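You operate a simulated robot arm through the tools that you are given. There is no shell and no other tool. Be economical: measure what you need, move in short steps, check, and stop when the job is done.

You run a simulated two-armed robot. Do the job below in one go: nothing can be reset, and whatever is moved stays where it is left.

Task
Put the green clip in the carton on the top of the labelled black drum. Close the mill one right door. Take the red plug and leave it on the front of the can shelf. Put the yellow plug on the front of the can shelf. Open the washer lid, put the pink rag from the right wash sink drainer in the rack in the parts washer, then shut the lid. Put the 20 W lamp carton from the top of the tinting bench on top of the blue gauge and the 40 W lamp carton on the shelf under the wooden table. Open the right tank flap. The order is free. Set down upright: red plug, yellow plug, lamp carton.

It is judged by the outcome, as a careful person would: the job done as asked, and still so three seconds after it is handed in. It fails if anything else is knocked over, pushed out of place, dropped, spilled or broken. A push-on lid holds only when it is set on centred and level and pressed home; a screw cap is set on level and turned clockwise until tight.

Robot
Two 7-joint arms with two-finger parallel grippers on one trunk, on a base that drives. Base frame: it is fixed to the floor where the robot stands at the start and does not move with it; the origin is under the middle of the robot, x ahead of it, y to its left, z up. Units: cm, rad, N and s.
The left shoulder is at the start at [5, 17.7, 107.9], the right one opposite. With the tool pointing down near the work surface each hand reaches from about 22 to 70 cm from the robot's upright axis, wherever it stands, measured 20 degrees to its own side. Places, roughly: blue gauge [1100, 175, 100]; carton [75, -125, 100]; front of the can shelf (30x16 cm) [750, 572, 80]; green clip (3x3x12 cm) [50, 0, 90]; lamp carton [1125, 200, 100]; mill one right door [240, 470, 50]; rack in the parts washer [1140, 520, 80]; rag [1125, 400, 100]; red plug (6x6x11 cm) [430, 520, 80]; right tank flap [640, 570, 110]; shelf under the wooden table [830, 90, 30]; washer lid [1140, 520, 90]; yellow plug (6x6x11 cm) [430, 530, 80]. Payload 3.43 kg a hand.
The TCP of each hand is the grasp point between the finger pads, 3.4 cm short of the fingertips. In the tool frame z runs along the fingers and y along their closing line. Largest opening 12.8 cm; finger width 2.4, thickness 1.2; the body of the gripper, 4.8 by 13 cm, starts 9.6 cm behind the TCP.
Orientation is told as [roll, pitch, yaw] about the base's x, y, z axes, in that order, counted from this pose: with the fingers straight down and closing along the base's y, the tool's x points along the base's -x, its y along +y and its z along -z.

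Tools
- The arms move only by the tool send_rows. It takes "left_targets", "right_targets" or both (then of equal length, played together; a hand with none holds still); each is a list of rows, each a list of 3 entries, a list of its own where there are three numbers: the turn, a rotation vector about the tool's x, y, z in units of 4 degrees (1.0 is 4 degrees), then the shift along the tool's x, y, z in units of 20 mm (1.0 is 20 mm), then the opening, from 0 (shut) to 1 (fully open). In form: [[[wx, wy, wz], [dx, dy, dz], hand], ...]. A call has 1 to 8 rows; each row shifts and turns the commanded pose from where the row before left it, along the tool's axes as they then stand. A call with a number of a shift or a turn outside -1 to 1 is refused whole. A row lasts 0.2 s, in which the tool goes at most 5 cm and 0.15 rad; a call with a longer step from one row to the next is refused whole, and so is a gripper value outside its range. A pose out of reach is approached as far as the arm can. The call stops where the force on the tool passes 40 N (or 10 N more than at its start, if that is more) or the arm is blocked; 0.2 s more then pass. Each finger travels about 10.8 cm/s and halts on what it meets, pressing with about 45 N; the grip force reading is that of the motor and also rises with nothing between the fingers. The clock runs only during rows and for 0.2 s after the last one: add rows that do not move to give the fingers time. It gives the time, the measured TCP pose, the force on the tool (base axes), the opening and the grip force at its end, in the units of the frame above (readings bear some noise), with the torque about the TCP (base axes, N m) and any sound that the robot's microphone picked up.
- Cameras (640 x 400 px; columns grow to the right, rows downward): "scene" is now at [15.88, -0.44, 124.84]; the picture's right is [-0.07, -1.00, 0.00], its down [-0.52, 0.04, -0.85] and it looks along [0.85, -0.06, -0.52] (base axes); focal length 280 px, centre (320, 200). "left" rides on the left gripper at [7.6, 1.1, -16] in its tool frame; the picture's right is [-0.15, 0.99, 0.00], its down [-0.88, -0.13, -0.46] and it looks along [-0.45, -0.07, 0.89] (tool axes); focal length 234 px, centre (320, 200). "right" rides on the right gripper at [7.6, -1.1, -16] in its tool frame; the picture's right is [0.15, 0.99, 0.00], its down [-0.88, 0.13, -0.46] and it looks along [-0.45, 0.07, 0.89] (tool axes); focal length 234 px, centre (320, 200).
- get_image(camera): a new picture of that camera. It takes no simulated time.
- lift_body(by): slides the trunk up (or, below 0, down) by that many cm; the arms and the scene camera ride with it, the base frame stays. It gives what a move gives, with no picture.
- steer(legs): drives the robot by 1 to 6 legs, each [ahead, turn to the left] in cm and rad, along the robot's own axes; the way and the turn of a leg run together, so that a leg with both is an arc; at most 150 cm and 3.142 rad a leg. The arms and the cameras ride along, it lands a little off, and it stops where it bumps. It gives what a move gives.
- pan_tilt(pan, tilt): turns the head with the scene camera to pan (to the left, within 1.396 rad either way) and tilt (down, from -0.506 to 1.204), counted from straight ahead of the robot. It gives what a move gives.
- probe_pixels(camera, pixels): for up to 12 pixels [column, row] of the newest picture of that camera ("zoom" is the newest enlarged one), the place [x, y, z] in the base frame of the surface seen there, good to about 0.3 cm. It takes no simulated time.
- inspect(camera, box): a new picture of the part [left, top, right, bottom] of that camera's present view, enlarged. It takes no simulated time.
- sign_off(): hands the job in; it is judged then, once.

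Go step by step. Measure first, check grasps and placings, and put right what went wrong. The budget is 322 turns and 208 pictures, counting those below and the enlarged ones. Unless the task says otherwise, let go and move clear before handing in, and close with one line.

The tools are called after "Request:" by a JSON object that holds its "api" and its "payload". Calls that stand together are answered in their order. send_rows: Moves the arms, as the interface text tells. Its arguments: {"type":"object","properties":{"left_targets":{"type":"array","items":{"type":"array"}},"right_targets":{"type":"array","items":{"type":"array"}}},"required":[]} The other tools are called the same way: lift_body (by) slides the trunk up or down; steer (legs) drives the base; pan_tilt (pan, tilt) turns the head that bears the scene camera; get_image (camera) takes a picture; probe_pixels (camera, pixels) gives the place of the surface under pixels of a picture; inspect (camera, box) takes an enlarged picture of a part of a camera's view; sign_off () hands the job in.

At the start:

```text
time_s: 0.0
left_position: [35.08, 12.45, 111.48]
left_tool_rot: [-0.002, 0.001, 0.0]
left_force: [0.0, 0.1, 0.5]
left_moment: [0.01, 0.02, -0.02]
left_grip_width: 12.76
left_grasp_force: 0.0
right_position: [39.26, -19.92, 110.36]
right_tool_rot: [0.001, -0.001, -0.002]
right_force: [-0.6, 0.1, 0.6]
right_moment: [0.0, 0.0, -0.03]
right_grip_width: 12.79
right_grasp_force: 0.0
trunk travel left (down, up): [-25.0, 15.1]
robot x, y, heading: [0.32, 0.21, -0.004]
head pan, tilt: [-0.07, 0.545]
```

scene: 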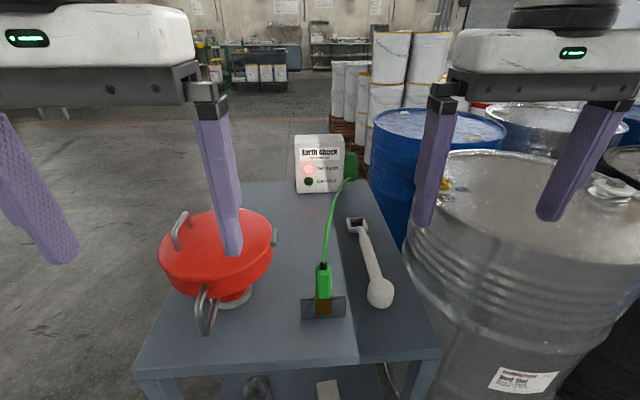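
right: 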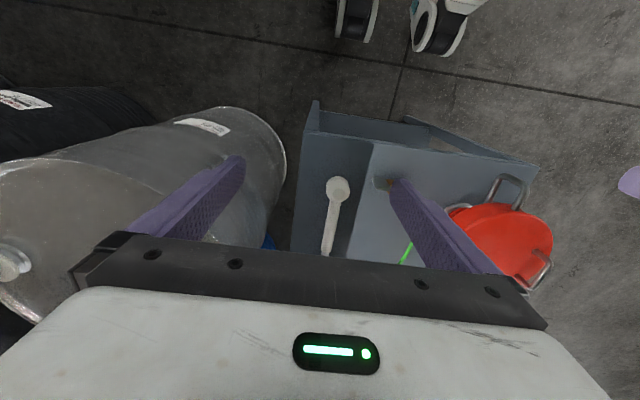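
left: 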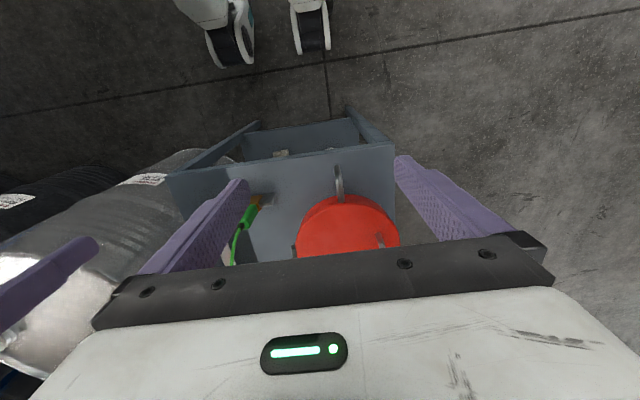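

The scene shows the green clip near pixel (323,285), standing at a small bracket with a green cord running up to an "Earth Check" box. I'll look closer and measure it.

Request:
{"api": "inspect", "payload": {"camera": "scene", "box": [260, 120, 420, 330]}}

Request:
{"api": "probe_pixels", "payload": {"camera": "scene", "pixels": [[323, 266], [323, 285], [323, 297], [323, 308], [345, 340], [352, 170], [320, 175], [380, 290], [355, 225], [330, 230], [240, 250]]}}

Request:
{"api": "pan_tilt", "payload": {"pan": -1.0, "tilt": 0.4}}

Request:
{"api": "get_image", "payload": {"camera": "scene"}}

```text
1.90 times, centred on (340, 225) of scene
```

zoom: 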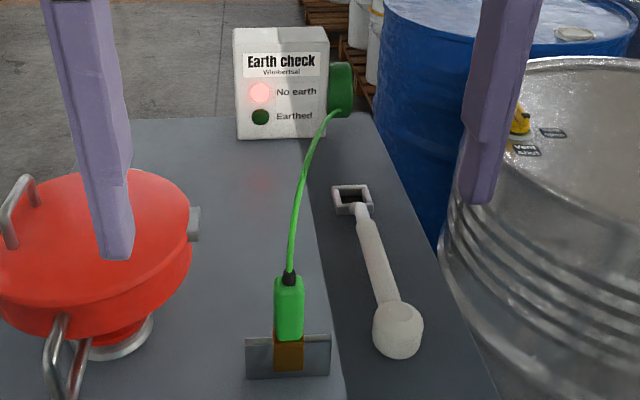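

```text
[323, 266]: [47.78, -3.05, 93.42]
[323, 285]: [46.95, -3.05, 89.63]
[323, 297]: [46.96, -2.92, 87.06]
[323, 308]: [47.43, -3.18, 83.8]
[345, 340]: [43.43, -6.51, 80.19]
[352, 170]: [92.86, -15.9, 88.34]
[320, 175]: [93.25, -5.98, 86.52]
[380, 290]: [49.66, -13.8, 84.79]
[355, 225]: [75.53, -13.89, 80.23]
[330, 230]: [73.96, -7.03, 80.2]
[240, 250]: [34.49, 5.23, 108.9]
```

```text
time_s: 1.2
left_position: [35.05, 12.41, 111.33]
left_tool_rot: [-0.001, -0.002, 0.0]
left_force: [-0.1, -0.1, -0.8]
left_moment: [0.01, 0.0, 0.02]
left_grip_width: 12.78
left_grasp_force: 0.0
right_position: [39.2, -19.88, 110.38]
right_tool_rot: [0.001, 0.0, -0.001]
right_force: [0.1, 0.0, -0.1]
right_moment: [0.02, 0.0, 0.02]
right_grip_width: 12.81
right_grasp_force: 0.1
trunk travel left (down, up): [-25.0, 15.1]
robot x, y, heading: [0.14, -0.01, 0.002]
head pan, tilt: [-1.0, 0.4]
```

```text
203 pictures are left
```

scene: 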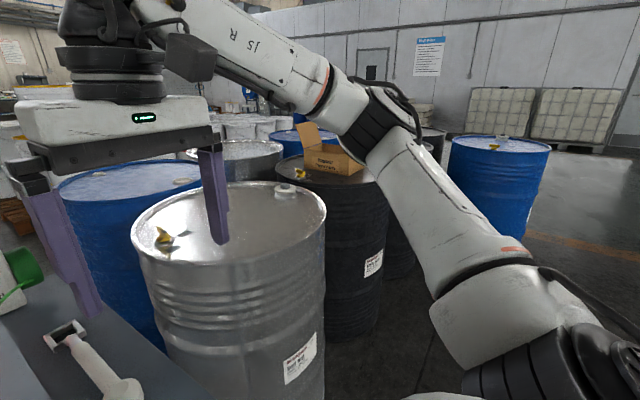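

A carton with open flaps sits on a black drum at (330,155). I'll zoom in and measure it.

Request:
{"api": "inspect", "payload": {"camera": "scene", "box": [240, 100, 460, 290]}}

Request:
{"api": "probe_pixels", "payload": {"camera": "scene", "pixels": [[310, 165], [358, 170], [345, 150], [305, 130], [330, 155], [285, 180], [330, 185], [375, 260], [285, 190], [435, 135], [255, 150]]}}

```text
2.11 times, centred on (350, 195) of scene
```

zoom: 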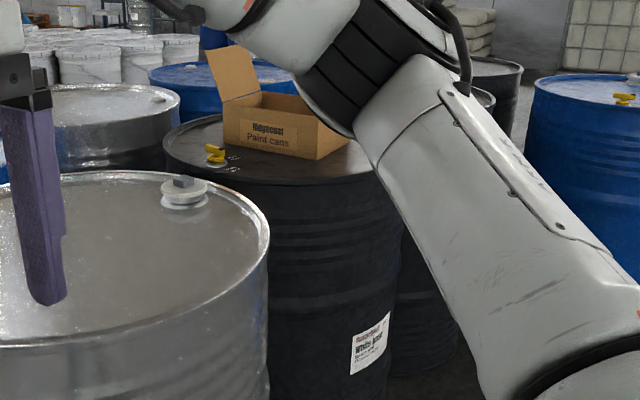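

```text
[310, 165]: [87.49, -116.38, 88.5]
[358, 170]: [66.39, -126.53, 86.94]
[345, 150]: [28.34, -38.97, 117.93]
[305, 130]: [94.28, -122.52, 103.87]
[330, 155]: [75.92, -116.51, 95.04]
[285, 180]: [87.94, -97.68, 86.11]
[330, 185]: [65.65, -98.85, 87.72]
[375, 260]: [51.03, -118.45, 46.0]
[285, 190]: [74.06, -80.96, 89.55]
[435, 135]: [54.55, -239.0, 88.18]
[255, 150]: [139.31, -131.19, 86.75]
```

The carton ("Ridgecoat Paint cans") stands on the labelled black drum around (77,-120), rim about z 97. Next I move the right hand above the clip at (47.3,-3.0) with a narrower opening.

Request:
{"api": "send_rows", "payload": {"right_targets": [[[0, 0, 0], [-0.5, 1, 0], 0.55], [[0, 0, 0], [-0.5, 1, 0], 0.55], [[0, 0, 0], [-0.5, 1, 0], 0.55], [[0, 0, 0], [-0.5, 1, 0], 0.55], [[0, 0, 0], [-0.5, 1, 0], 0.55], [[0, 0, 0], [-0.5, 1, 0], 0.55], [[0, 0, 0], [-0.5, 1, 0], 0.55], [[0, 0, 0], [-0.5, 1, 0], 0.55]]}}

Request:
{"api": "get_image", "payload": {"camera": "right"}}

Request:
{"api": "pan_tilt", "payload": {"pan": -0.1, "tilt": 0.65}}

Request:
{"api": "get_image", "payload": {"camera": "scene"}}

```text
time_s: 3.0
left_position: [35.14, 12.57, 111.36]
left_tool_rot: [-0.001, 0.001, 0.001]
left_force: [0.1, 0.5, -0.2]
left_moment: [0.0, -0.01, 0.0]
left_grip_width: 12.77
left_grasp_force: 0.1
right_position: [47.09, -3.81, 110.38]
right_tool_rot: [0.001, 0.0, -0.001]
right_force: [0.1, -0.3, -0.6]
right_moment: [-0.02, -0.02, -0.01]
right_grip_width: 7.05
right_grasp_force: 0.0
trunk travel left (down, up): [-25.0, 15.1]
robot x, y, heading: [-0.03, -0.25, 0.001]
head pan, tilt: [-1.0, 0.4]
```

```text
201 pictures are left
```

right: 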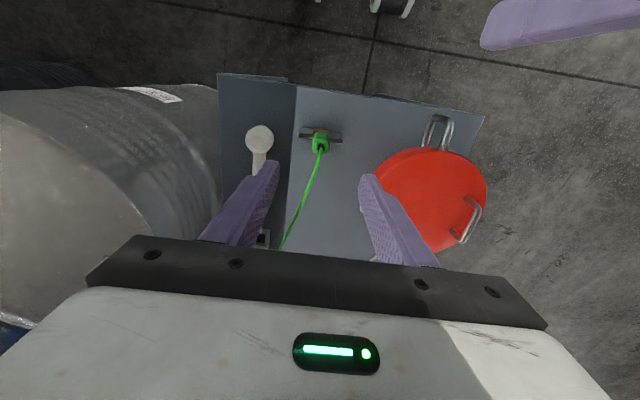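

```text
time_s: 4.2
left_position: [35.1, 12.62, 111.46]
left_tool_rot: [0.0, 0.0, -0.001]
left_force: [0.0, -0.2, 0.1]
left_moment: [0.0, -0.02, 0.0]
left_grip_width: 12.8
left_grasp_force: 0.0
right_position: [47.05, -3.88, 110.54]
right_tool_rot: [0.002, -0.002, 0.0]
right_force: [-0.8, 1.1, -0.7]
right_moment: [-0.02, -0.01, 0.02]
right_grip_width: 7.05
right_grasp_force: 0.1
trunk travel left (down, up): [-25.0, 15.1]
robot x, y, heading: [0.1, 0.02, -0.004]
head pan, tilt: [-0.099, 0.649]
```

```text
200 pictures are left
```

scene: 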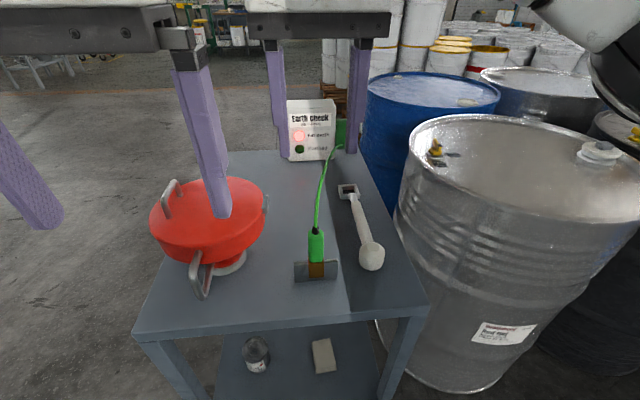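

The fingers straddle the clip seen from above. I'll check the clearances of the red pot (right rim at (266,195)) and the dipper.

Request:
{"api": "probe_pixels", "payload": {"camera": "scene", "pixels": [[266, 200], [264, 220], [240, 245], [205, 285], [371, 255], [316, 232], [316, 245], [360, 232]]}}

Request:
{"api": "probe_pixels", "payload": {"camera": "right", "pixels": [[321, 140], [321, 148], [378, 195], [260, 138], [311, 140], [330, 142]]}}

```text
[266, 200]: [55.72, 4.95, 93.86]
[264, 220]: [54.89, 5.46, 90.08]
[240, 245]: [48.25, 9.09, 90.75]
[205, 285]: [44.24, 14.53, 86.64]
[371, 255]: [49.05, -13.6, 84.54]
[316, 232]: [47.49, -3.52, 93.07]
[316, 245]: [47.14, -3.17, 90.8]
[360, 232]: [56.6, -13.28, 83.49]
```

```text
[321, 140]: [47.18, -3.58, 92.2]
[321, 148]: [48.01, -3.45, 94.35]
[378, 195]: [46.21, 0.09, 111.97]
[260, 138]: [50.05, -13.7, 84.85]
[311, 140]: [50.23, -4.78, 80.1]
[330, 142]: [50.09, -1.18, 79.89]
```

Clearance is fine (pot edge y 4.9, dipper y -12). Lowering onto the clip body at z≈90.

Request:
{"api": "send_rows", "payload": {"right_targets": [[[0, 0, 0], [-0.1, 0.1, 1], 0.55], [[0, 0, 0], [-0.1, 0.1, 1], 0.55], [[0, 0, 0], [0, 0, 1], 0.55], [[0, 0, 0], [0, 0, 1], 0.55], [[0, 0, 0], [0, 0, 1], 0.55], [[0, 0, 0], [0, 0, 1], 0.55], [[0, 0, 0], [0, 0, 1], 0.55], [[0, 0, 0], [0, 0, 0.5], 0.55]]}}

Request:
{"api": "send_rows", "payload": {"right_targets": [[[0, 0, 0], [0, 0, 1], 0.55], [[0, 0, 0], [0, 0, 1], 0.55], [[0, 0, 0], [0, 0, 0.7], 0.55], [[0, 0, 0], [0, 0, 0], 0.55]]}}

Request:
{"api": "get_image", "payload": {"camera": "right"}}

Request:
{"api": "get_image", "payload": {"camera": "scene"}}

```text
time_s: 6.0
left_position: [35.07, 12.51, 111.36]
left_tool_rot: [-0.002, 0.0, 0.001]
left_force: [-0.7, -0.2, -0.5]
left_moment: [0.01, 0.0, 0.0]
left_grip_width: 12.79
left_grasp_force: 0.0
right_position: [47.83, -3.58, 95.37]
right_tool_rot: [0.001, 0.0, -0.002]
right_force: [0.0, -0.1, -0.2]
right_moment: [-0.02, 0.02, 0.01]
right_grip_width: 7.02
right_grasp_force: 0.0
trunk travel left (down, up): [-25.0, 15.1]
robot x, y, heading: [-0.04, 0.18, -0.005]
head pan, tilt: [-0.099, 0.649]
```

```text
time_s: 7.0
left_position: [34.98, 12.55, 111.53]
left_tool_rot: [-0.002, -0.002, 0.0]
left_force: [0.8, -1.0, 1.1]
left_moment: [0.02, 0.0, 0.02]
left_grip_width: 12.81
left_grasp_force: 0.0
right_position: [47.72, -3.54, 89.94]
right_tool_rot: [0.001, -0.002, -0.001]
right_force: [-0.3, 0.4, -1.0]
right_moment: [-0.02, 0.02, 0.0]
right_grip_width: 7.04
right_grasp_force: 0.1
trunk travel left (down, up): [-25.0, 15.1]
robot x, y, heading: [0.01, 0.03, -0.001]
head pan, tilt: [-0.099, 0.649]
```

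```text
199 pictures are left
```

right: 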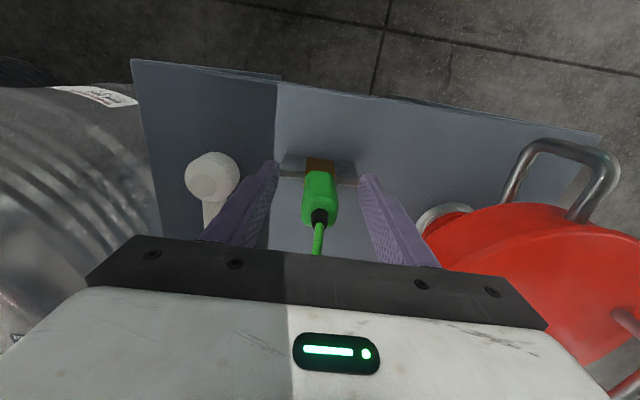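

```text
198 pictures are left
```

scene: 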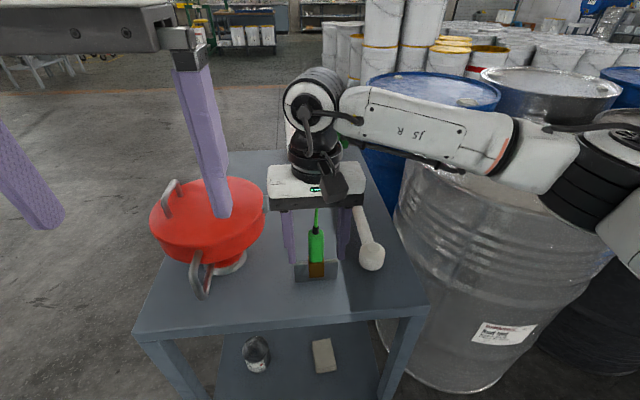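

The clip is centred between the fingers. Closing and lifting a little.

Request:
{"api": "send_rows", "payload": {"right_targets": [[[0, 0, 0], [0, 0, 0], 0.2], [[0, 0, 0], [0, 0, 0], 0.0], [[0, 0, 0], [0, 0, 0], 0.0], [[0, 0, 0], [0, 0, -0.5], 0.0], [[0, 0, 0], [0, 0, -1], 0.0], [[0, 0, 0], [0, 0, -1], 0.0]]}}

Request:
{"api": "get_image", "payload": {"camera": "scene"}}

```text
time_s: 8.4
left_position: [35.13, 12.43, 111.37]
left_tool_rot: [-0.001, -0.001, 0.0]
left_force: [0.9, 0.4, 1.2]
left_moment: [0.01, -0.03, -0.02]
left_grip_width: 12.8
left_grasp_force: 0.1
right_position: [47.7, -3.29, 95.04]
right_tool_rot: [0.001, -0.001, -0.003]
right_force: [-0.7, 0.2, -1.6]
right_moment: [0.0, 0.03, 0.01]
right_grip_width: 2.56
right_grasp_force: 44.7
trunk travel left (down, up): [-25.0, 15.1]
robot x, y, heading: [-0.08, -0.36, 0.001]
head pan, tilt: [-0.099, 0.649]
```

```text
197 pictures are left
```

scene: 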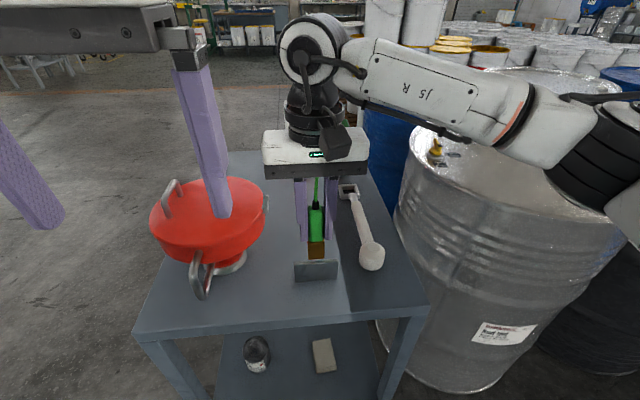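

The clip is off the bracket (grip 2.56 cm, clip follows). Lifting higher, drawing the hand in, and looking to the right for the driving lane.

Request:
{"api": "send_rows", "payload": {"right_targets": [[[0, 0, 0], [0, 0, -1], 0.0], [[0, 0, 0], [0, 0, -1], 0.0], [[0, 0, 0], [0, 0, -1], 0.0], [[0, 0, 0], [0, 0, -1], 0.0], [[0, 0, 0], [0, 0, -1], 0.0], [[0, 0, 0], [0, 0, -1], 0.0], [[0, 0, 0], [0, 0, -1], 0.0], [[0, 0, 0], [0.5, -1, -0.5], 0.0]]}}

Request:
{"api": "send_rows", "payload": {"right_targets": [[[0, 0, 0], [0.6, -1, 0], 0.0], [[0, 0, 0], [0.6, -1, 0], 0.0], [[0, 0, 0], [0.6, -1, 0], 0.0], [[0, 0, 0], [0.6, -1, 0], 0.0], [[0, 0, 0], [0.6, -1, 0], 0.0], [[0, 0, 0], [0.6, -1, 0], 0.0], [[0, 0, 0], [0.6, -1, 0], 0.0], [[0, 0, 0], [0.6, -1, 0], 0.0]]}}

Request:
{"api": "pan_tilt", "payload": {"pan": -1.39, "tilt": 0.6}}

Request:
{"api": "get_image", "payload": {"camera": "scene"}}

Request:
{"api": "get_image", "payload": {"camera": "right"}}

```text
time_s: 10.2
left_position: [35.07, 12.55, 111.59]
left_tool_rot: [0.0, 0.0, 0.001]
left_force: [0.5, -0.1, 0.1]
left_moment: [0.04, -0.01, -0.05]
left_grip_width: 12.81
left_grasp_force: 0.1
right_position: [46.68, -5.49, 110.14]
right_tool_rot: [0.002, -0.003, -0.001]
right_force: [-0.5, 0.4, -1.8]
right_moment: [0.0, 0.03, 0.01]
right_grip_width: 2.57
right_grasp_force: 45.1
trunk travel left (down, up): [-25.0, 15.1]
robot x, y, heading: [0.27, -0.04, 0.003]
head pan, tilt: [-0.099, 0.649]
```

```text
time_s: 12.0
left_position: [35.02, 12.46, 111.36]
left_tool_rot: [-0.001, 0.002, -0.001]
left_force: [-0.6, 0.2, -0.6]
left_moment: [-0.02, 0.01, -0.03]
left_grip_width: 12.79
left_grasp_force: 0.1
right_position: [36.96, -21.57, 109.99]
right_tool_rot: [0.002, -0.001, -0.002]
right_force: [0.2, 0.2, -2.0]
right_moment: [-0.03, -0.01, -0.01]
right_grip_width: 2.55
right_grasp_force: 44.8
trunk travel left (down, up): [-25.0, 15.1]
robot x, y, heading: [0.01, -0.01, 0.0]
head pan, tilt: [-0.099, 0.649]
```

```text
time_s: 13.5
left_position: [35.03, 12.53, 111.34]
left_tool_rot: [0.001, 0.0, -0.001]
left_force: [-0.8, 0.2, -0.4]
left_moment: [0.0, 0.01, 0.02]
left_grip_width: 12.81
left_grasp_force: 0.1
right_position: [37.02, -21.44, 110.08]
right_tool_rot: [0.002, 0.0, -0.002]
right_force: [-0.4, -0.5, -0.8]
right_moment: [0.0, 0.01, 0.04]
right_grip_width: 2.54
right_grasp_force: 45.1
trunk travel left (down, up): [-25.0, 15.1]
robot x, y, heading: [0.24, -0.16, -0.003]
head pan, tilt: [-1.389, 0.6]
```

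```text
196 pictures are left
```

scene: 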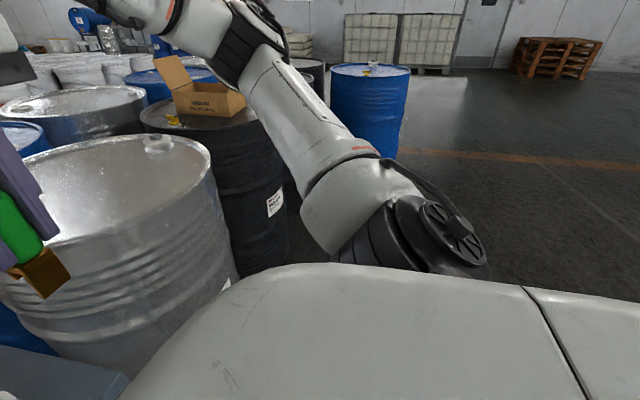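

```text
195 pictures are left
```

right: 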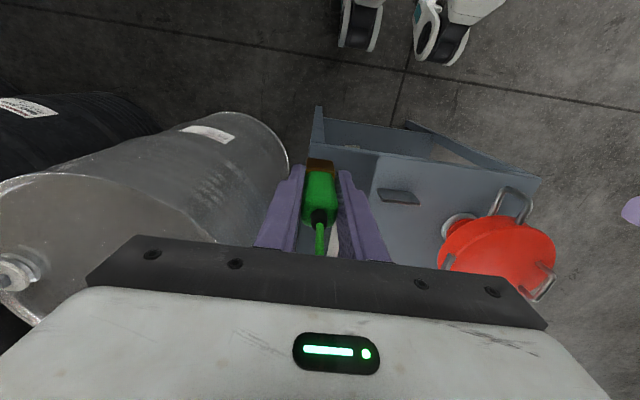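

The lane to the right is clear floor. I'll measure the robot's front wheels, drum sides and carton from these pictures.

Request:
{"api": "probe_pixels", "payload": {"camera": "right", "pixels": [[360, 40], [440, 50], [300, 180]]}}

Request:
{"api": "inspect", "payload": {"camera": "scene", "box": [130, 45, 290, 145]}}

Request:
{"api": "probe_pixels", "payload": {"camera": "scene", "pixels": [[275, 205], [225, 230], [190, 115], [230, 117], [246, 103], [215, 88], [210, 95], [180, 95], [235, 95], [330, 90]]}}

```text
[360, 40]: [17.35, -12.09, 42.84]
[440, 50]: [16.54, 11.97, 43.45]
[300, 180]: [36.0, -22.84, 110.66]
```

```text
4.00 times, centred on (210, 95) of scene
```

zoom: 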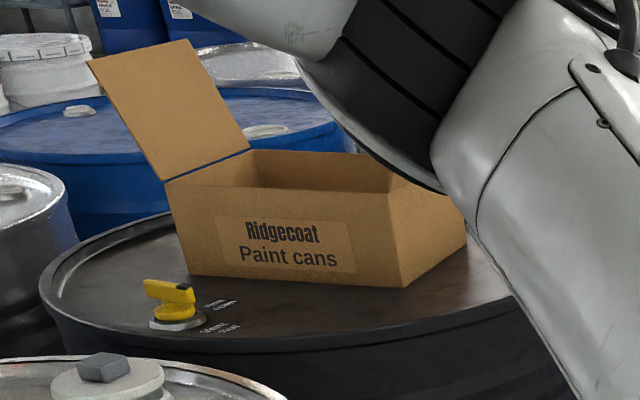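

```text
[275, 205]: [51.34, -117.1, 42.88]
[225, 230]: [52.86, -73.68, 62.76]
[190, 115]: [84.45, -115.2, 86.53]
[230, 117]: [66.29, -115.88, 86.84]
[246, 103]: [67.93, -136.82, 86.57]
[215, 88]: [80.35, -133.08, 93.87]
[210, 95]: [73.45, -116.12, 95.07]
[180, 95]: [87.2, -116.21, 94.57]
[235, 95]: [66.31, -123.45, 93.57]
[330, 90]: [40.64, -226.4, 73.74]
```

The carton spans x 66–88, y -116 to -138, rim z≈96. To keep the tether short I'll swing the robot left while backing so that the right hand stays toward the bench, then reverse along -y. First arc:

Request:
{"api": "steer", "payload": {"legs": [[-15, 0.785], [-15, 0.785]]}}

Request:
{"api": "pan_tilt", "payload": {"pan": -1.3, "tilt": 0.5}}

Request:
{"api": "get_image", "payload": {"camera": "scene"}}

```text
time_s: 18.0
left_position: [-31.32, 16.15, 111.54]
left_tool_rot: [-0.002, 0.0, 1.565]
left_force: [-0.2, -0.1, 0.5]
left_moment: [0.01, -0.03, 0.0]
left_grip_width: 12.8
left_grasp_force: 0.0
right_position: [2.61, 17.91, 110.07]
right_tool_rot: [-0.001, -0.002, 1.566]
right_force: [0.7, 0.9, -2.2]
right_moment: [-0.03, 0.0, 0.02]
right_grip_width: 2.55
right_grasp_force: 44.8
trunk travel left (down, up): [-25.0, 15.1]
robot x, y, heading: [-18.86, -18.98, 1.566]
head pan, tilt: [-1.389, 0.6]
```

```text
time_s: 18.7
left_position: [-31.19, 16.07, 111.32]
left_tool_rot: [0.001, 0.001, 1.565]
left_force: [0.4, -0.5, 0.3]
left_moment: [0.03, -0.02, 0.03]
left_grip_width: 12.81
left_grasp_force: 0.0
right_position: [2.65, 17.92, 109.97]
right_tool_rot: [0.002, -0.003, 1.565]
right_force: [-0.8, -0.5, -0.9]
right_moment: [-0.04, 0.0, -0.01]
right_grip_width: 2.56
right_grasp_force: 45.3
trunk travel left (down, up): [-25.0, 15.1]
robot x, y, heading: [-19.22, -19.33, 1.57]
head pan, tilt: [-1.3, 0.499]
```

```text
193 pictures are left
```

scene: 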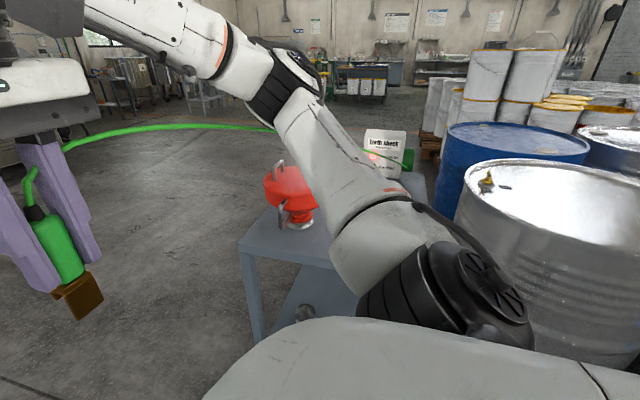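

The cord follows slack with no pull (force ~1 N). Reversing along -y.

Request:
{"api": "steer", "payload": {"legs": [[-107, 0]]}}

Request:
{"api": "steer", "payload": {"legs": [[15, -0.785], [15, -0.785]]}}

Request:
{"api": "pan_tilt", "payload": {"pan": -0.2, "tilt": 0.65}}

Request:
{"api": "get_image", "payload": {"camera": "scene"}}

```text
time_s: 24.1
left_position: [-31.73, -89.29, 111.4]
left_tool_rot: [0.001, 0.0, 1.57]
left_force: [-0.4, 0.3, 0.5]
left_moment: [0.05, 0.01, 0.02]
left_grip_width: 12.79
left_grasp_force: 0.1
right_position: [2.37, -87.34, 109.91]
right_tool_rot: [0.002, -0.001, 1.569]
right_force: [-0.4, 0.1, -1.2]
right_moment: [-0.01, -0.01, 0.02]
right_grip_width: 2.54
right_grasp_force: 44.9
trunk travel left (down, up): [-25.0, 15.1]
robot x, y, heading: [-19.26, -124.48, 1.572]
head pan, tilt: [-1.3, 0.499]
```

```text
time_s: 28.6
left_position: [34.8, -92.46, 111.35]
left_tool_rot: [0.0, 0.001, 0.008]
left_force: [0.2, 0.3, 0.4]
left_moment: [-0.01, 0.05, 0.01]
left_grip_width: 12.8
left_grasp_force: 0.0
right_position: [36.94, -126.4, 109.89]
right_tool_rot: [0.002, 0.0, 0.007]
right_force: [-1.1, 0.5, -1.2]
right_moment: [0.0, 0.02, -0.02]
right_grip_width: 2.56
right_grasp_force: 44.8
trunk travel left (down, up): [-25.0, 15.1]
robot x, y, heading: [-0.14, -105.05, 0.002]
head pan, tilt: [-1.3, 0.499]
```

```text
time_s: 29.9
left_position: [34.8, -92.38, 111.36]
left_tool_rot: [0.0, 0.0, 0.007]
left_force: [0.2, -0.2, 0.1]
left_moment: [0.0, 0.04, -0.03]
left_grip_width: 12.82
left_grasp_force: 0.1
right_position: [36.95, -126.29, 110.07]
right_tool_rot: [0.002, -0.002, 0.008]
right_force: [0.1, 0.7, -1.9]
right_moment: [0.0, -0.03, -0.02]
right_grip_width: 2.54
right_grasp_force: 45.0
trunk travel left (down, up): [-25.0, 15.1]
robot x, y, heading: [-0.69, -105.27, 0.006]
head pan, tilt: [-0.201, 0.649]
```

```text
192 pictures are left
```

scene: 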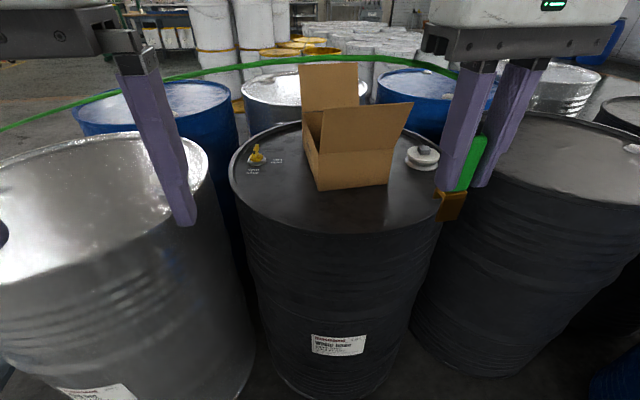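

The carton sits on the drum labelled white spirit, with a near flap at (360,145) and a far flap at (330,90). Measuring both.

Request:
{"api": "inspect", "payload": {"camera": "scene", "box": [240, 50, 460, 230]}}

Request:
{"api": "probe_pixels", "payload": {"camera": "scene", "pixels": [[325, 112], [412, 105], [392, 150], [320, 152], [318, 188], [388, 183], [303, 68], [357, 64], [304, 106], [310, 125], [340, 100], [340, 107]]}}

```text
2.22 times, centred on (350, 140) of scene
```

zoom: 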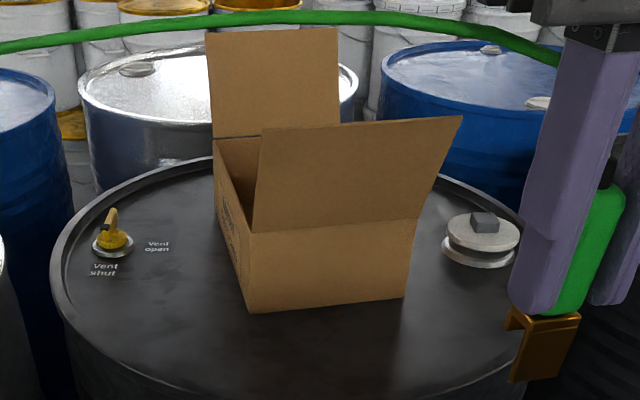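

```text
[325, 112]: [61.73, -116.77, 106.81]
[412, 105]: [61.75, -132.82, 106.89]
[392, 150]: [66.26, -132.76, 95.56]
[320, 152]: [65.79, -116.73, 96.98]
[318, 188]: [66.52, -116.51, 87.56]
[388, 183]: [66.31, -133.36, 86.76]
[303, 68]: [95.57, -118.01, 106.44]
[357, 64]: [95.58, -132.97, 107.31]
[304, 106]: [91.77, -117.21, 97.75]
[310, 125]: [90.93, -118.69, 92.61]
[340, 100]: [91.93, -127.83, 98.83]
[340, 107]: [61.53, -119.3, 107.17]
```

Interior spans x 66–91, y -117 to -133, floor ≈87; flap tops at z 107. I raise the trunk 10 cm and drive 15 cm ahead so the clip passes over the near flap.

Request:
{"api": "lift_body", "payload": {"by": 11}}

Request:
{"api": "steer", "payload": {"legs": [[16, 0]]}}

Request:
{"api": "send_rows", "payload": {"right_targets": [[[0, 0, 0], [-1, 0, 0], 0.0], [[0, 0, 0], [-1, 0, 0], 0.0], [[0, 0, 0], [-1, 0, 0], 0.0], [[0, 0, 0], [-1, 0, 0], 0.0], [[0, 0, 0], [-1, 0, 0], 0.0], [[0, 0, 0], [-1, 0, 0], 0.0], [[0, 0, 0], [-1, 0, 0], 0.0], [[0, 0, 0], [-1, 0, 0], 0.0]]}}

```text
time_s: 31.4
left_position: [34.71, -92.31, 122.49]
left_tool_rot: [0.0, 0.002, 0.006]
left_force: [-0.1, -0.3, -0.2]
left_moment: [0.0, -0.04, -0.02]
left_grip_width: 12.8
left_grasp_force: 0.1
right_position: [36.94, -126.34, 121.04]
right_tool_rot: [0.002, 0.001, 0.005]
right_force: [0.3, 0.0, -0.5]
right_moment: [-0.02, 0.02, -0.01]
right_grip_width: 2.55
right_grasp_force: 45.3
trunk travel left (down, up): [-36.0, 4.1]
robot x, y, heading: [-0.24, -105.24, 0.01]
head pan, tilt: [-0.201, 0.649]
```

```text
time_s: 32.8
left_position: [50.29, -92.22, 122.32]
left_tool_rot: [0.0, 0.002, 0.007]
left_force: [0.6, -0.2, 0.6]
left_moment: [0.0, -0.02, -0.01]
left_grip_width: 12.81
left_grasp_force: 0.0
right_position: [52.62, -126.2, 120.98]
right_tool_rot: [0.003, 0.0, 0.009]
right_force: [0.2, -1.0, -1.4]
right_moment: [-0.01, 0.05, 0.02]
right_grip_width: 2.55
right_grasp_force: 45.2
trunk travel left (down, up): [-36.0, 4.1]
robot x, y, heading: [15.57, -105.13, 0.008]
head pan, tilt: [-0.201, 0.649]
```

```text
time_s: 34.5
left_position: [50.26, -92.29, 122.4]
left_tool_rot: [-0.002, -0.001, 0.007]
left_force: [-0.3, 1.3, -0.1]
left_moment: [0.0, 0.0, 0.01]
left_grip_width: 12.8
left_grasp_force: 0.1
right_position: [68.81, -126.03, 121.01]
right_tool_rot: [-0.001, -0.002, 0.008]
right_force: [0.0, 0.1, -0.9]
right_moment: [-0.01, 0.0, 0.0]
right_grip_width: 2.54
right_grasp_force: 45.2
trunk travel left (down, up): [-36.0, 4.1]
robot x, y, heading: [15.18, -105.22, 0.008]
head pan, tilt: [-0.201, 0.649]
```

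Moving on to x≈79 and beginning to descend, then checking.

Request:
{"api": "send_rows", "payload": {"right_targets": [[[0, 0, 0], [-1, 0, 0], 0.0], [[0, 0, 0], [-1, 0, 0], 0.0], [[0, 0, 0], [-1, 0.1, 0], 0.0], [[0, 0, 0], [-1, 0.1, 0], 0.0], [[0, 0, 0], [-0.8, 0, 0.2], 0.0], [[0, 0, 0], [0, 0, 1], 0.0], [[0, 0, 0], [0, 0, 1], 0.0], [[0, 0, 0], [0, 0, 1], 0.0]]}}

Request:
{"api": "get_image", "payload": {"camera": "scene"}}

Request:
{"api": "get_image", "payload": {"camera": "right"}}

```text
time_s: 36.4
left_position: [50.41, -92.2, 122.31]
left_tool_rot: [0.001, -0.001, 0.007]
left_force: [0.0, -0.6, 0.2]
left_moment: [0.02, 0.02, -0.01]
left_grip_width: 12.79
left_grasp_force: 0.0
right_position: [75.96, -125.52, 114.31]
right_tool_rot: [0.001, -0.002, 0.008]
right_force: [-0.3, -0.5, -1.5]
right_moment: [-0.01, 0.0, 0.0]
right_grip_width: 2.55
right_grasp_force: 45.2
right hand out of reach, approached as far as the arm can: row 4, 5
trunk travel left (down, up): [-36.0, 4.1]
robot x, y, heading: [15.07, -104.95, 0.011]
head pan, tilt: [-0.201, 0.649]
```

```text
190 pictures are left
```

scene: 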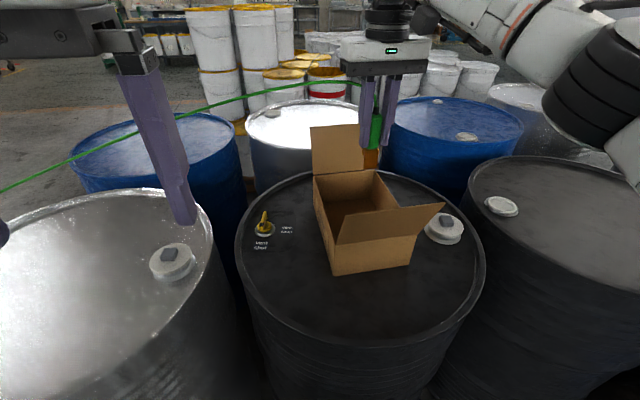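

```text
189 pictures are left
```

right: 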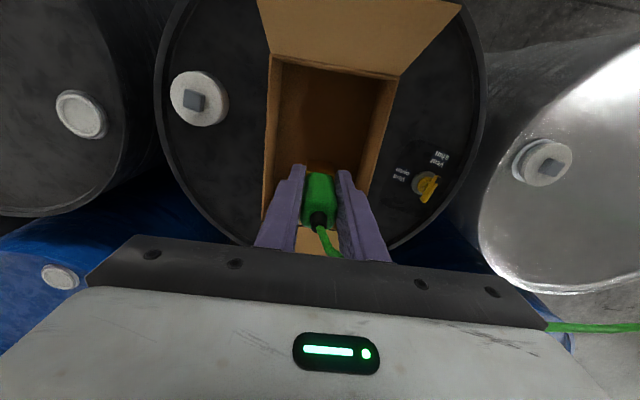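

The clip hangs inside the carton outline at (76,-125.5). Lowering 16.5 cm.

Request:
{"api": "send_rows", "payload": {"right_targets": [[[0, 0, 0], [0, 0, 1], 0.0], [[0, 0, 0], [0, 0, 1], 0.0], [[0, 0, 0], [0, 0, 1], 0.0], [[0, 0, 0], [0, 0, 1], 0.0], [[0, 0, 0], [0, 0, 1], 0.0], [[0, 0, 0], [0, 0, 1], 0.0], [[0, 0, 0], [0, 0, 1], 0.0], [[0, 0, 0], [0, 0, 0.7], 0.0]]}}

Request:
{"api": "get_image", "payload": {"camera": "right"}}

Request:
{"api": "get_image", "payload": {"camera": "scene"}}

```text
time_s: 38.1
left_position: [50.22, -92.35, 122.38]
left_tool_rot: [0.0, 0.0, 0.008]
left_force: [-1.0, 1.0, -0.7]
left_moment: [-0.01, 0.01, 0.0]
left_grip_width: 12.79
left_grasp_force: 0.1
right_position: [75.89, -125.5, 99.07]
right_tool_rot: [-0.001, -0.001, 0.008]
right_force: [0.6, -0.7, -1.4]
right_moment: [-0.01, 0.05, 0.01]
right_grip_width: 2.56
right_grasp_force: 45.0
trunk travel left (down, up): [-36.0, 4.1]
robot x, y, heading: [15.48, -105.2, 0.011]
head pan, tilt: [-0.201, 0.649]
```

```text
188 pictures are left
```

right: 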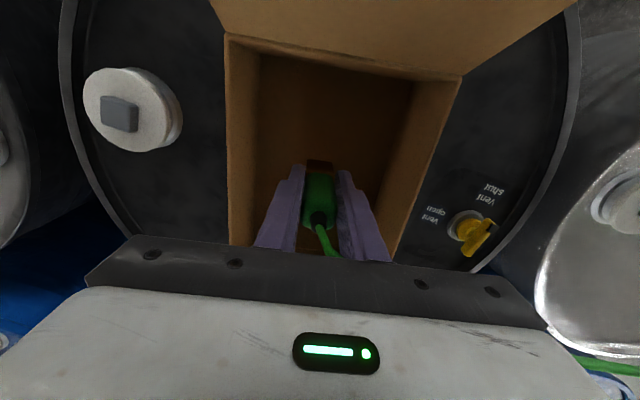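

```text
187 pictures are left
```

scene: 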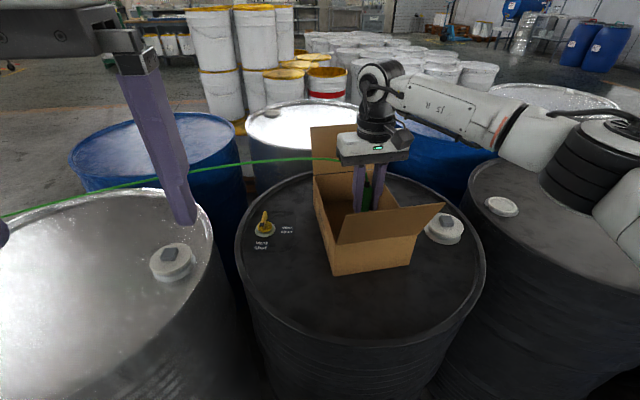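

Clip is within the walls with its bottom about 2–3 cm above the floor. Lowering gently to contact and then opening a little.

Request:
{"api": "send_rows", "payload": {"right_targets": [[[0, 0, 0], [0, 0, 0.4], 0.0], [[0, 0, 0], [0, 0, 0.4], 0.0], [[0, 0, 0], [0, 0, 0.2], 0.0], [[0, 0, 0], [0, 0, 0], 0.0]]}}

Request:
{"api": "send_rows", "payload": {"right_targets": [[[0, 0, 0], [0, 0, 0], 0.35], [[0, 0, 0], [0, 0, 0], 0.35], [[0, 0, 0], [0, 0, 0], 0.35], [[0, 0, 0], [0, 0, 0], 0.35]]}}

Request:
{"api": "get_image", "payload": {"camera": "right"}}

```text
time_s: 39.1
left_position: [50.34, -92.28, 122.4]
left_tool_rot: [0.0, -0.001, 0.006]
left_force: [-0.3, -0.1, -0.2]
left_moment: [-0.01, 0.0, -0.01]
left_grip_width: 12.79
left_grasp_force: 0.1
right_position: [76.07, -125.52, 97.1]
right_tool_rot: [0.003, -0.001, 0.008]
right_force: [0.5, 0.1, -0.8]
right_moment: [0.01, -0.03, 0.01]
right_grip_width: 2.57
right_grasp_force: 45.4
trunk travel left (down, up): [-36.0, 4.1]
robot x, y, heading: [15.23, -104.85, 0.011]
head pan, tilt: [-0.201, 0.649]
```

```text
time_s: 40.1
left_position: [50.29, -92.22, 122.39]
left_tool_rot: [0.001, 0.001, 0.008]
left_force: [0.0, 0.2, -0.4]
left_moment: [-0.03, 0.0, -0.02]
left_grip_width: 12.8
left_grasp_force: 0.1
right_position: [75.97, -125.49, 97.14]
right_tool_rot: [0.002, -0.003, 0.008]
right_force: [0.6, -0.9, 0.1]
right_moment: [-0.03, 0.01, 0.01]
right_grip_width: 4.47
right_grasp_force: 0.0
trunk travel left (down, up): [-36.0, 4.1]
robot x, y, heading: [15.17, -104.81, 0.011]
head pan, tilt: [-0.201, 0.649]
```

```text
186 pictures are left
```

right: 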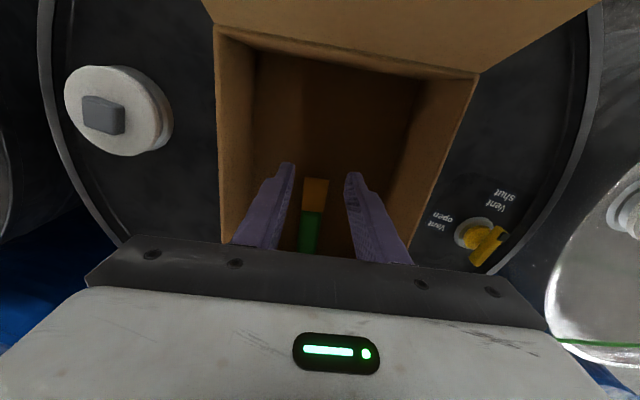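

The clip has been released and lies flat in the carton. Raising the hand straight out.

Request:
{"api": "send_rows", "payload": {"right_targets": [[[0, 0, 0], [0, 0, -1], 0.35], [[0, 0, 0], [0, 0, -1], 0.35], [[0, 0, 0], [0, 0, -1], 0.35], [[0, 0, 0], [0, 0, -1], 0.35], [[0, 0, 0], [0, 0, -1], 0.35], [[0, 0, 0], [0, 0, -1], 0.35], [[0, 0, 0], [0, 0, -1], 0.35], [[0, 0, 0], [0, 0, -1], 0.35]]}}

Request:
{"api": "get_image", "payload": {"camera": "right"}}

Request:
{"api": "get_image", "payload": {"camera": "scene"}}

```text
time_s: 42.0
left_position: [50.23, -92.13, 122.34]
left_tool_rot: [-0.001, 0.0, 0.007]
left_force: [-1.2, -0.1, -0.3]
left_moment: [-0.01, 0.02, 0.01]
left_grip_width: 12.79
left_grasp_force: 0.1
right_position: [76.02, -125.44, 113.18]
right_tool_rot: [0.001, -0.001, 0.009]
right_force: [-0.5, 0.0, 0.4]
right_moment: [-0.01, 0.02, -0.01]
right_grip_width: 4.45
right_grasp_force: 0.1
trunk travel left (down, up): [-36.0, 4.1]
robot x, y, heading: [15.19, -105.27, 0.006]
head pan, tilt: [-0.201, 0.649]
```

```text
185 pictures are left
```

right: 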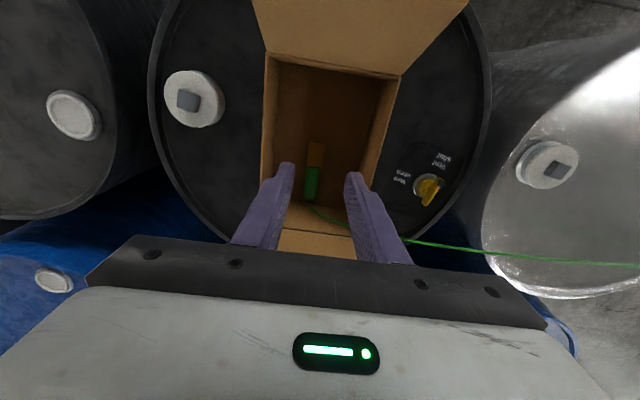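

```text
184 pictures are left
```

scene: 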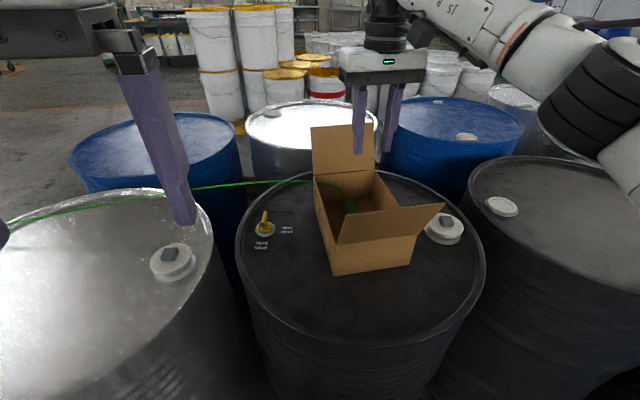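

The clip lies in the carton. Raising above the flaps and retracting.

Request:
{"api": "send_rows", "payload": {"right_targets": [[[0, 0, 0], [0, 0, -1], 0.35], [[0, 0, 0], [0, 0, -1], 0.35], [[0, 0, 0], [0, 0, -1], 0.35], [[0, 0, 0], [1, 0, -0.5], 0.35], [[0, 0, 0], [1, 0, 0], 0.35], [[0, 0, 0], [1, 0, 0], 0.35], [[0, 0, 0], [1, 0, 0], 0.35], [[0, 0, 0], [1, 0, 0], 0.35]]}}

Request:
{"api": "send_rows", "payload": {"right_targets": [[[0, 0, 0], [1, 0, 0], 0.35], [[0, 0, 0], [1, 0, 0], 0.35], [[0, 0, 0], [1, 0, 0], 0.35], [[0, 0, 0], [1, 0, 0], 0.35], [[0, 0, 0], [1, 0, 0], 0.35], [[0, 0, 0], [1, 0, 0], 0.35], [[0, 0, 0], [1, 0, 0], 0.35]]}}

Request:
{"api": "steer", "payload": {"legs": [[-35, 0], [0, 1.57]]}}

Request:
{"api": "pan_tilt", "payload": {"pan": 0.0, "tilt": 0.3}}

Request:
{"api": "get_image", "payload": {"camera": "scene"}}

```text
time_s: 43.8
left_position: [50.3, -92.07, 122.47]
left_tool_rot: [-0.001, 0.001, 0.006]
left_force: [0.0, 0.3, 0.3]
left_moment: [0.0, -0.03, 0.02]
left_grip_width: 12.79
left_grasp_force: 0.1
right_position: [65.93, -125.71, 120.29]
right_tool_rot: [0.001, -0.002, 0.009]
right_force: [0.5, 0.2, -0.6]
right_moment: [-0.02, -0.02, 0.0]
right_grip_width: 4.47
right_grasp_force: 0.1
trunk travel left (down, up): [-36.0, 4.1]
robot x, y, heading: [15.23, -104.74, 0.01]
head pan, tilt: [-0.201, 0.649]
```

```text
time_s: 45.4
left_position: [50.18, -92.13, 122.45]
left_tool_rot: [0.0, -0.001, 0.008]
left_force: [0.1, 0.8, -0.4]
left_moment: [-0.01, 0.0, -0.01]
left_grip_width: 12.8
left_grasp_force: 0.0
right_position: [51.96, -125.89, 120.31]
right_tool_rot: [-0.001, -0.002, 0.008]
right_force: [-0.4, 0.6, 0.9]
right_moment: [0.01, -0.03, 0.0]
right_grip_width: 4.47
right_grasp_force: 0.1
trunk travel left (down, up): [-36.0, 4.1]
robot x, y, heading: [15.13, -104.88, 0.002]
head pan, tilt: [-0.201, 0.649]
```

```text
time_s: 51.5
left_position: [-33.86, -70.99, 122.43]
left_tool_rot: [0.001, 0.0, 1.623]
left_force: [-0.3, 0.0, 0.0]
left_moment: [0.0, -0.03, 0.0]
left_grip_width: 12.81
left_grasp_force: 0.0
right_position: [-0.41, -67.81, 120.19]
right_tool_rot: [0.002, 0.0, 1.622]
right_force: [0.5, -0.1, 0.0]
right_moment: [0.02, 0.0, 0.05]
right_grip_width: 4.48
right_grasp_force: 0.0
trunk travel left (down, up): [-36.0, 4.1]
robot x, y, heading: [-19.78, -105.26, 1.613]
head pan, tilt: [-0.201, 0.649]
```

```text
time_s: 52.4
left_position: [-33.9, -70.85, 122.37]
left_tool_rot: [0.0, 0.0, 1.623]
left_force: [-0.2, -0.6, -0.1]
left_moment: [0.04, -0.01, 0.04]
left_grip_width: 12.79
left_grasp_force: 0.0
right_position: [-0.43, -67.76, 120.23]
right_tool_rot: [0.0, -0.001, 1.621]
right_force: [0.5, -0.5, -0.6]
right_moment: [-0.02, 0.01, 0.0]
right_grip_width: 4.46
right_grasp_force: 0.0
trunk travel left (down, up): [-36.0, 4.1]
robot x, y, heading: [-19.9, -105.56, 1.623]
head pan, tilt: [0.0, 0.3]
```

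```text
183 pictures are left
```

scene: 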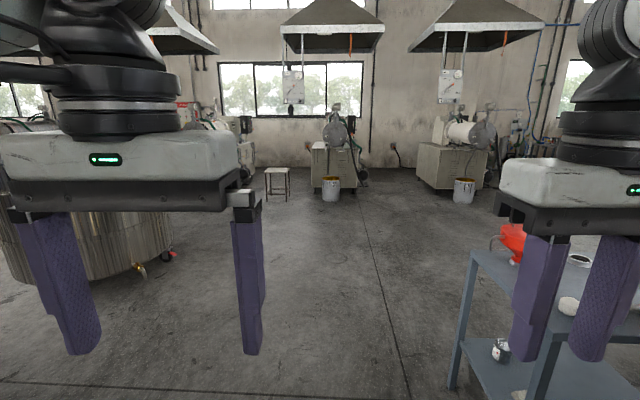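

Mills are visible ahead at (335,160) and (455,160). Measuring what's where before the long drive.

Request:
{"api": "probe_pixels", "payload": {"camera": "scene", "pixels": [[330, 180], [345, 165], [330, 190], [465, 190], [440, 170], [278, 185], [475, 280], [450, 390], [360, 350], [150, 270], [390, 200], [420, 250]]}}

Request:
{"api": "inspect", "payload": {"camera": "scene", "box": [240, 80, 510, 230]}}

```text
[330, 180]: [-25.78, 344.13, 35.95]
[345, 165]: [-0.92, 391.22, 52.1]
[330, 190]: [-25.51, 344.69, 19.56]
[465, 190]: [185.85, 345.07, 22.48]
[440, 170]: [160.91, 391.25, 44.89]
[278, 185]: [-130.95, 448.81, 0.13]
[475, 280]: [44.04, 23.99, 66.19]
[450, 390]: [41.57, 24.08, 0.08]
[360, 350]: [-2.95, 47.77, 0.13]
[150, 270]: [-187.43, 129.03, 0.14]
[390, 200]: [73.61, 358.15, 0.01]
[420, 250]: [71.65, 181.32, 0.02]
```

```text
2.37 times, centred on (375, 155) of scene
```

zoom: 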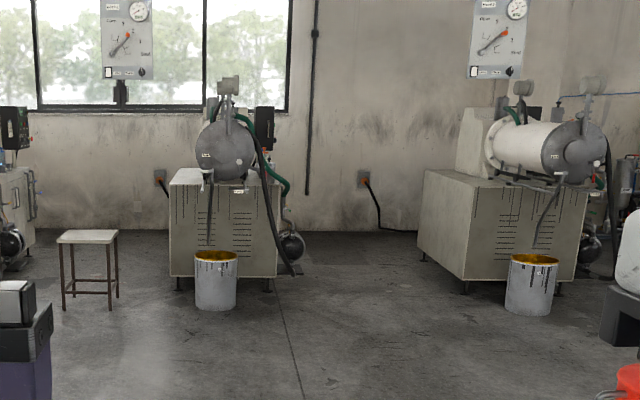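

The second mill (front y≈391, x≈160–200) carries the door to be closed on its right side (x≈240). I'll drive up to y≈220 and then look right.

Request:
{"api": "steer", "payload": {"legs": [[0, -0.05], [150, 0], [150, 0], [0, -1.1]]}}

Request:
{"api": "get_image", "payload": {"camera": "scene"}}

```text
time_s: 69.9
left_position: [9.81, 219.69, 122.4]
left_tool_rot: [0.0, 0.002, 0.436]
left_force: [0.5, -0.5, 0.7]
left_moment: [0.01, 0.01, -0.01]
left_grip_width: 12.77
left_grasp_force: 0.0
right_position: [25.35, 189.84, 120.24]
right_tool_rot: [0.003, -0.002, 0.438]
right_force: [0.3, 0.2, 0.1]
right_moment: [0.0, 0.0, -0.01]
right_grip_width: 4.46
right_grasp_force: 0.1
trunk travel left (down, up): [-36.0, 4.1]
robot x, y, heading: [-16.6, 193.56, 0.444]
head pan, tilt: [0.0, 0.3]
```

```text
181 pictures are left
```

scene: 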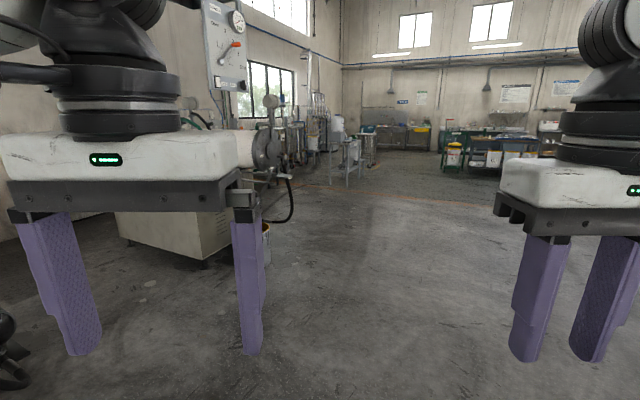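

The floor ahead is clear. Driving toward about (290,300) to see the mill's right side.

Request:
{"api": "steer", "payload": {"legs": [[0, -0.1], [150, 0], [150, 0], [0, 1.3]]}}

Request:
{"api": "get_image", "payload": {"camera": "scene"}}

```text
time_s: 88.1
left_position: [247.38, 333.09, 122.4]
left_tool_rot: [0.0, -0.001, 1.682]
left_force: [0.7, -0.2, 0.4]
left_moment: [-0.01, -0.05, 0.0]
left_grip_width: 12.8
left_grasp_force: 0.1
right_position: [280.65, 338.21, 120.28]
right_tool_rot: [-0.001, -0.003, 1.681]
right_force: [0.9, 0.8, -0.3]
right_moment: [-0.01, -0.01, -0.02]
right_grip_width: 4.49
right_grasp_force: 0.1
trunk travel left (down, up): [-36.0, 4.1]
robot x, y, heading: [264.28, 299.41, 1.688]
head pan, tilt: [0.0, 0.3]
```

```text
180 pictures are left
```

scene: 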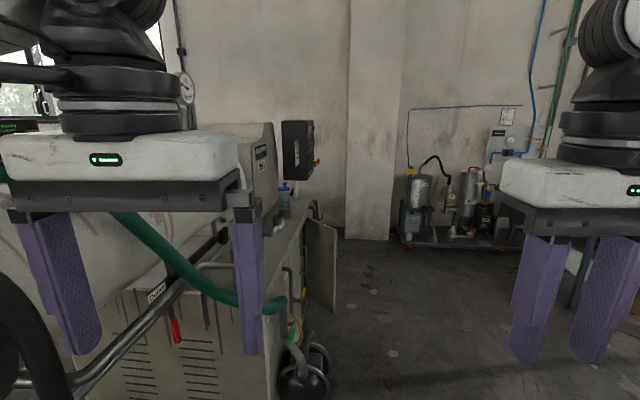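

The open door shows at (322,262). Zooming and measuring.

Request:
{"api": "inspect", "payload": {"camera": "scene", "box": [240, 150, 400, 350]}}

Request:
{"api": "probe_pixels", "payload": {"camera": "scene", "pixels": [[308, 222], [336, 222], [336, 300], [320, 260], [308, 280], [300, 230], [312, 212], [280, 330], [305, 360], [295, 270], [325, 230], [290, 215]]}}

```text
2.00 times, centred on (320, 250) of scene
```

zoom: 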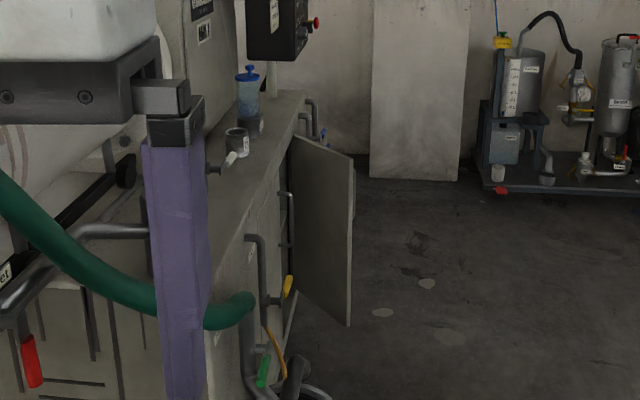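

```text
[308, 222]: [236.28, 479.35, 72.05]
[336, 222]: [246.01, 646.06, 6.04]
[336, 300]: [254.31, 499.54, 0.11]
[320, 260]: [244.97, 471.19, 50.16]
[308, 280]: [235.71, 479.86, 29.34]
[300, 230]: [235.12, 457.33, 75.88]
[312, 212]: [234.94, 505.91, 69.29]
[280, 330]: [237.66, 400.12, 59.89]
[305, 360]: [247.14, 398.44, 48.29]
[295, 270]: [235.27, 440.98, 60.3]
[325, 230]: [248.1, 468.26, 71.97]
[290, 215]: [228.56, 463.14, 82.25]
```

Mill's right face is at x≈235 and the door hinges near (235.5,480), standing open about 45° toward -y. I'll drive round to the +x side to see it face-on.

Request:
{"api": "steer", "payload": {"legs": [[0, -0.46]]}}

Request:
{"api": "get_image", "payload": {"camera": "scene"}}

```text
time_s: 89.8
left_position: [263.62, 336.8, 122.45]
left_tool_rot: [0.0, 0.0, 1.232]
left_force: [0.2, 0.6, 0.4]
left_moment: [-0.03, 0.04, 0.0]
left_grip_width: 12.77
left_grasp_force: 0.0
right_position: [295.75, 326.91, 120.2]
right_tool_rot: [0.002, -0.003, 1.233]
right_force: [0.3, -0.6, 0.1]
right_moment: [0.02, 0.01, -0.01]
right_grip_width: 4.47
right_grasp_force: 0.0
trunk travel left (down, up): [-36.0, 4.1]
robot x, y, heading: [263.92, 299.69, 1.23]
head pan, tilt: [0.0, 0.3]
```

```text
178 pictures are left
```

scene: 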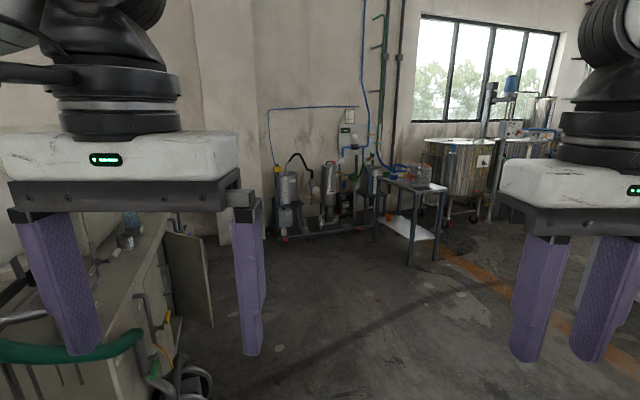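

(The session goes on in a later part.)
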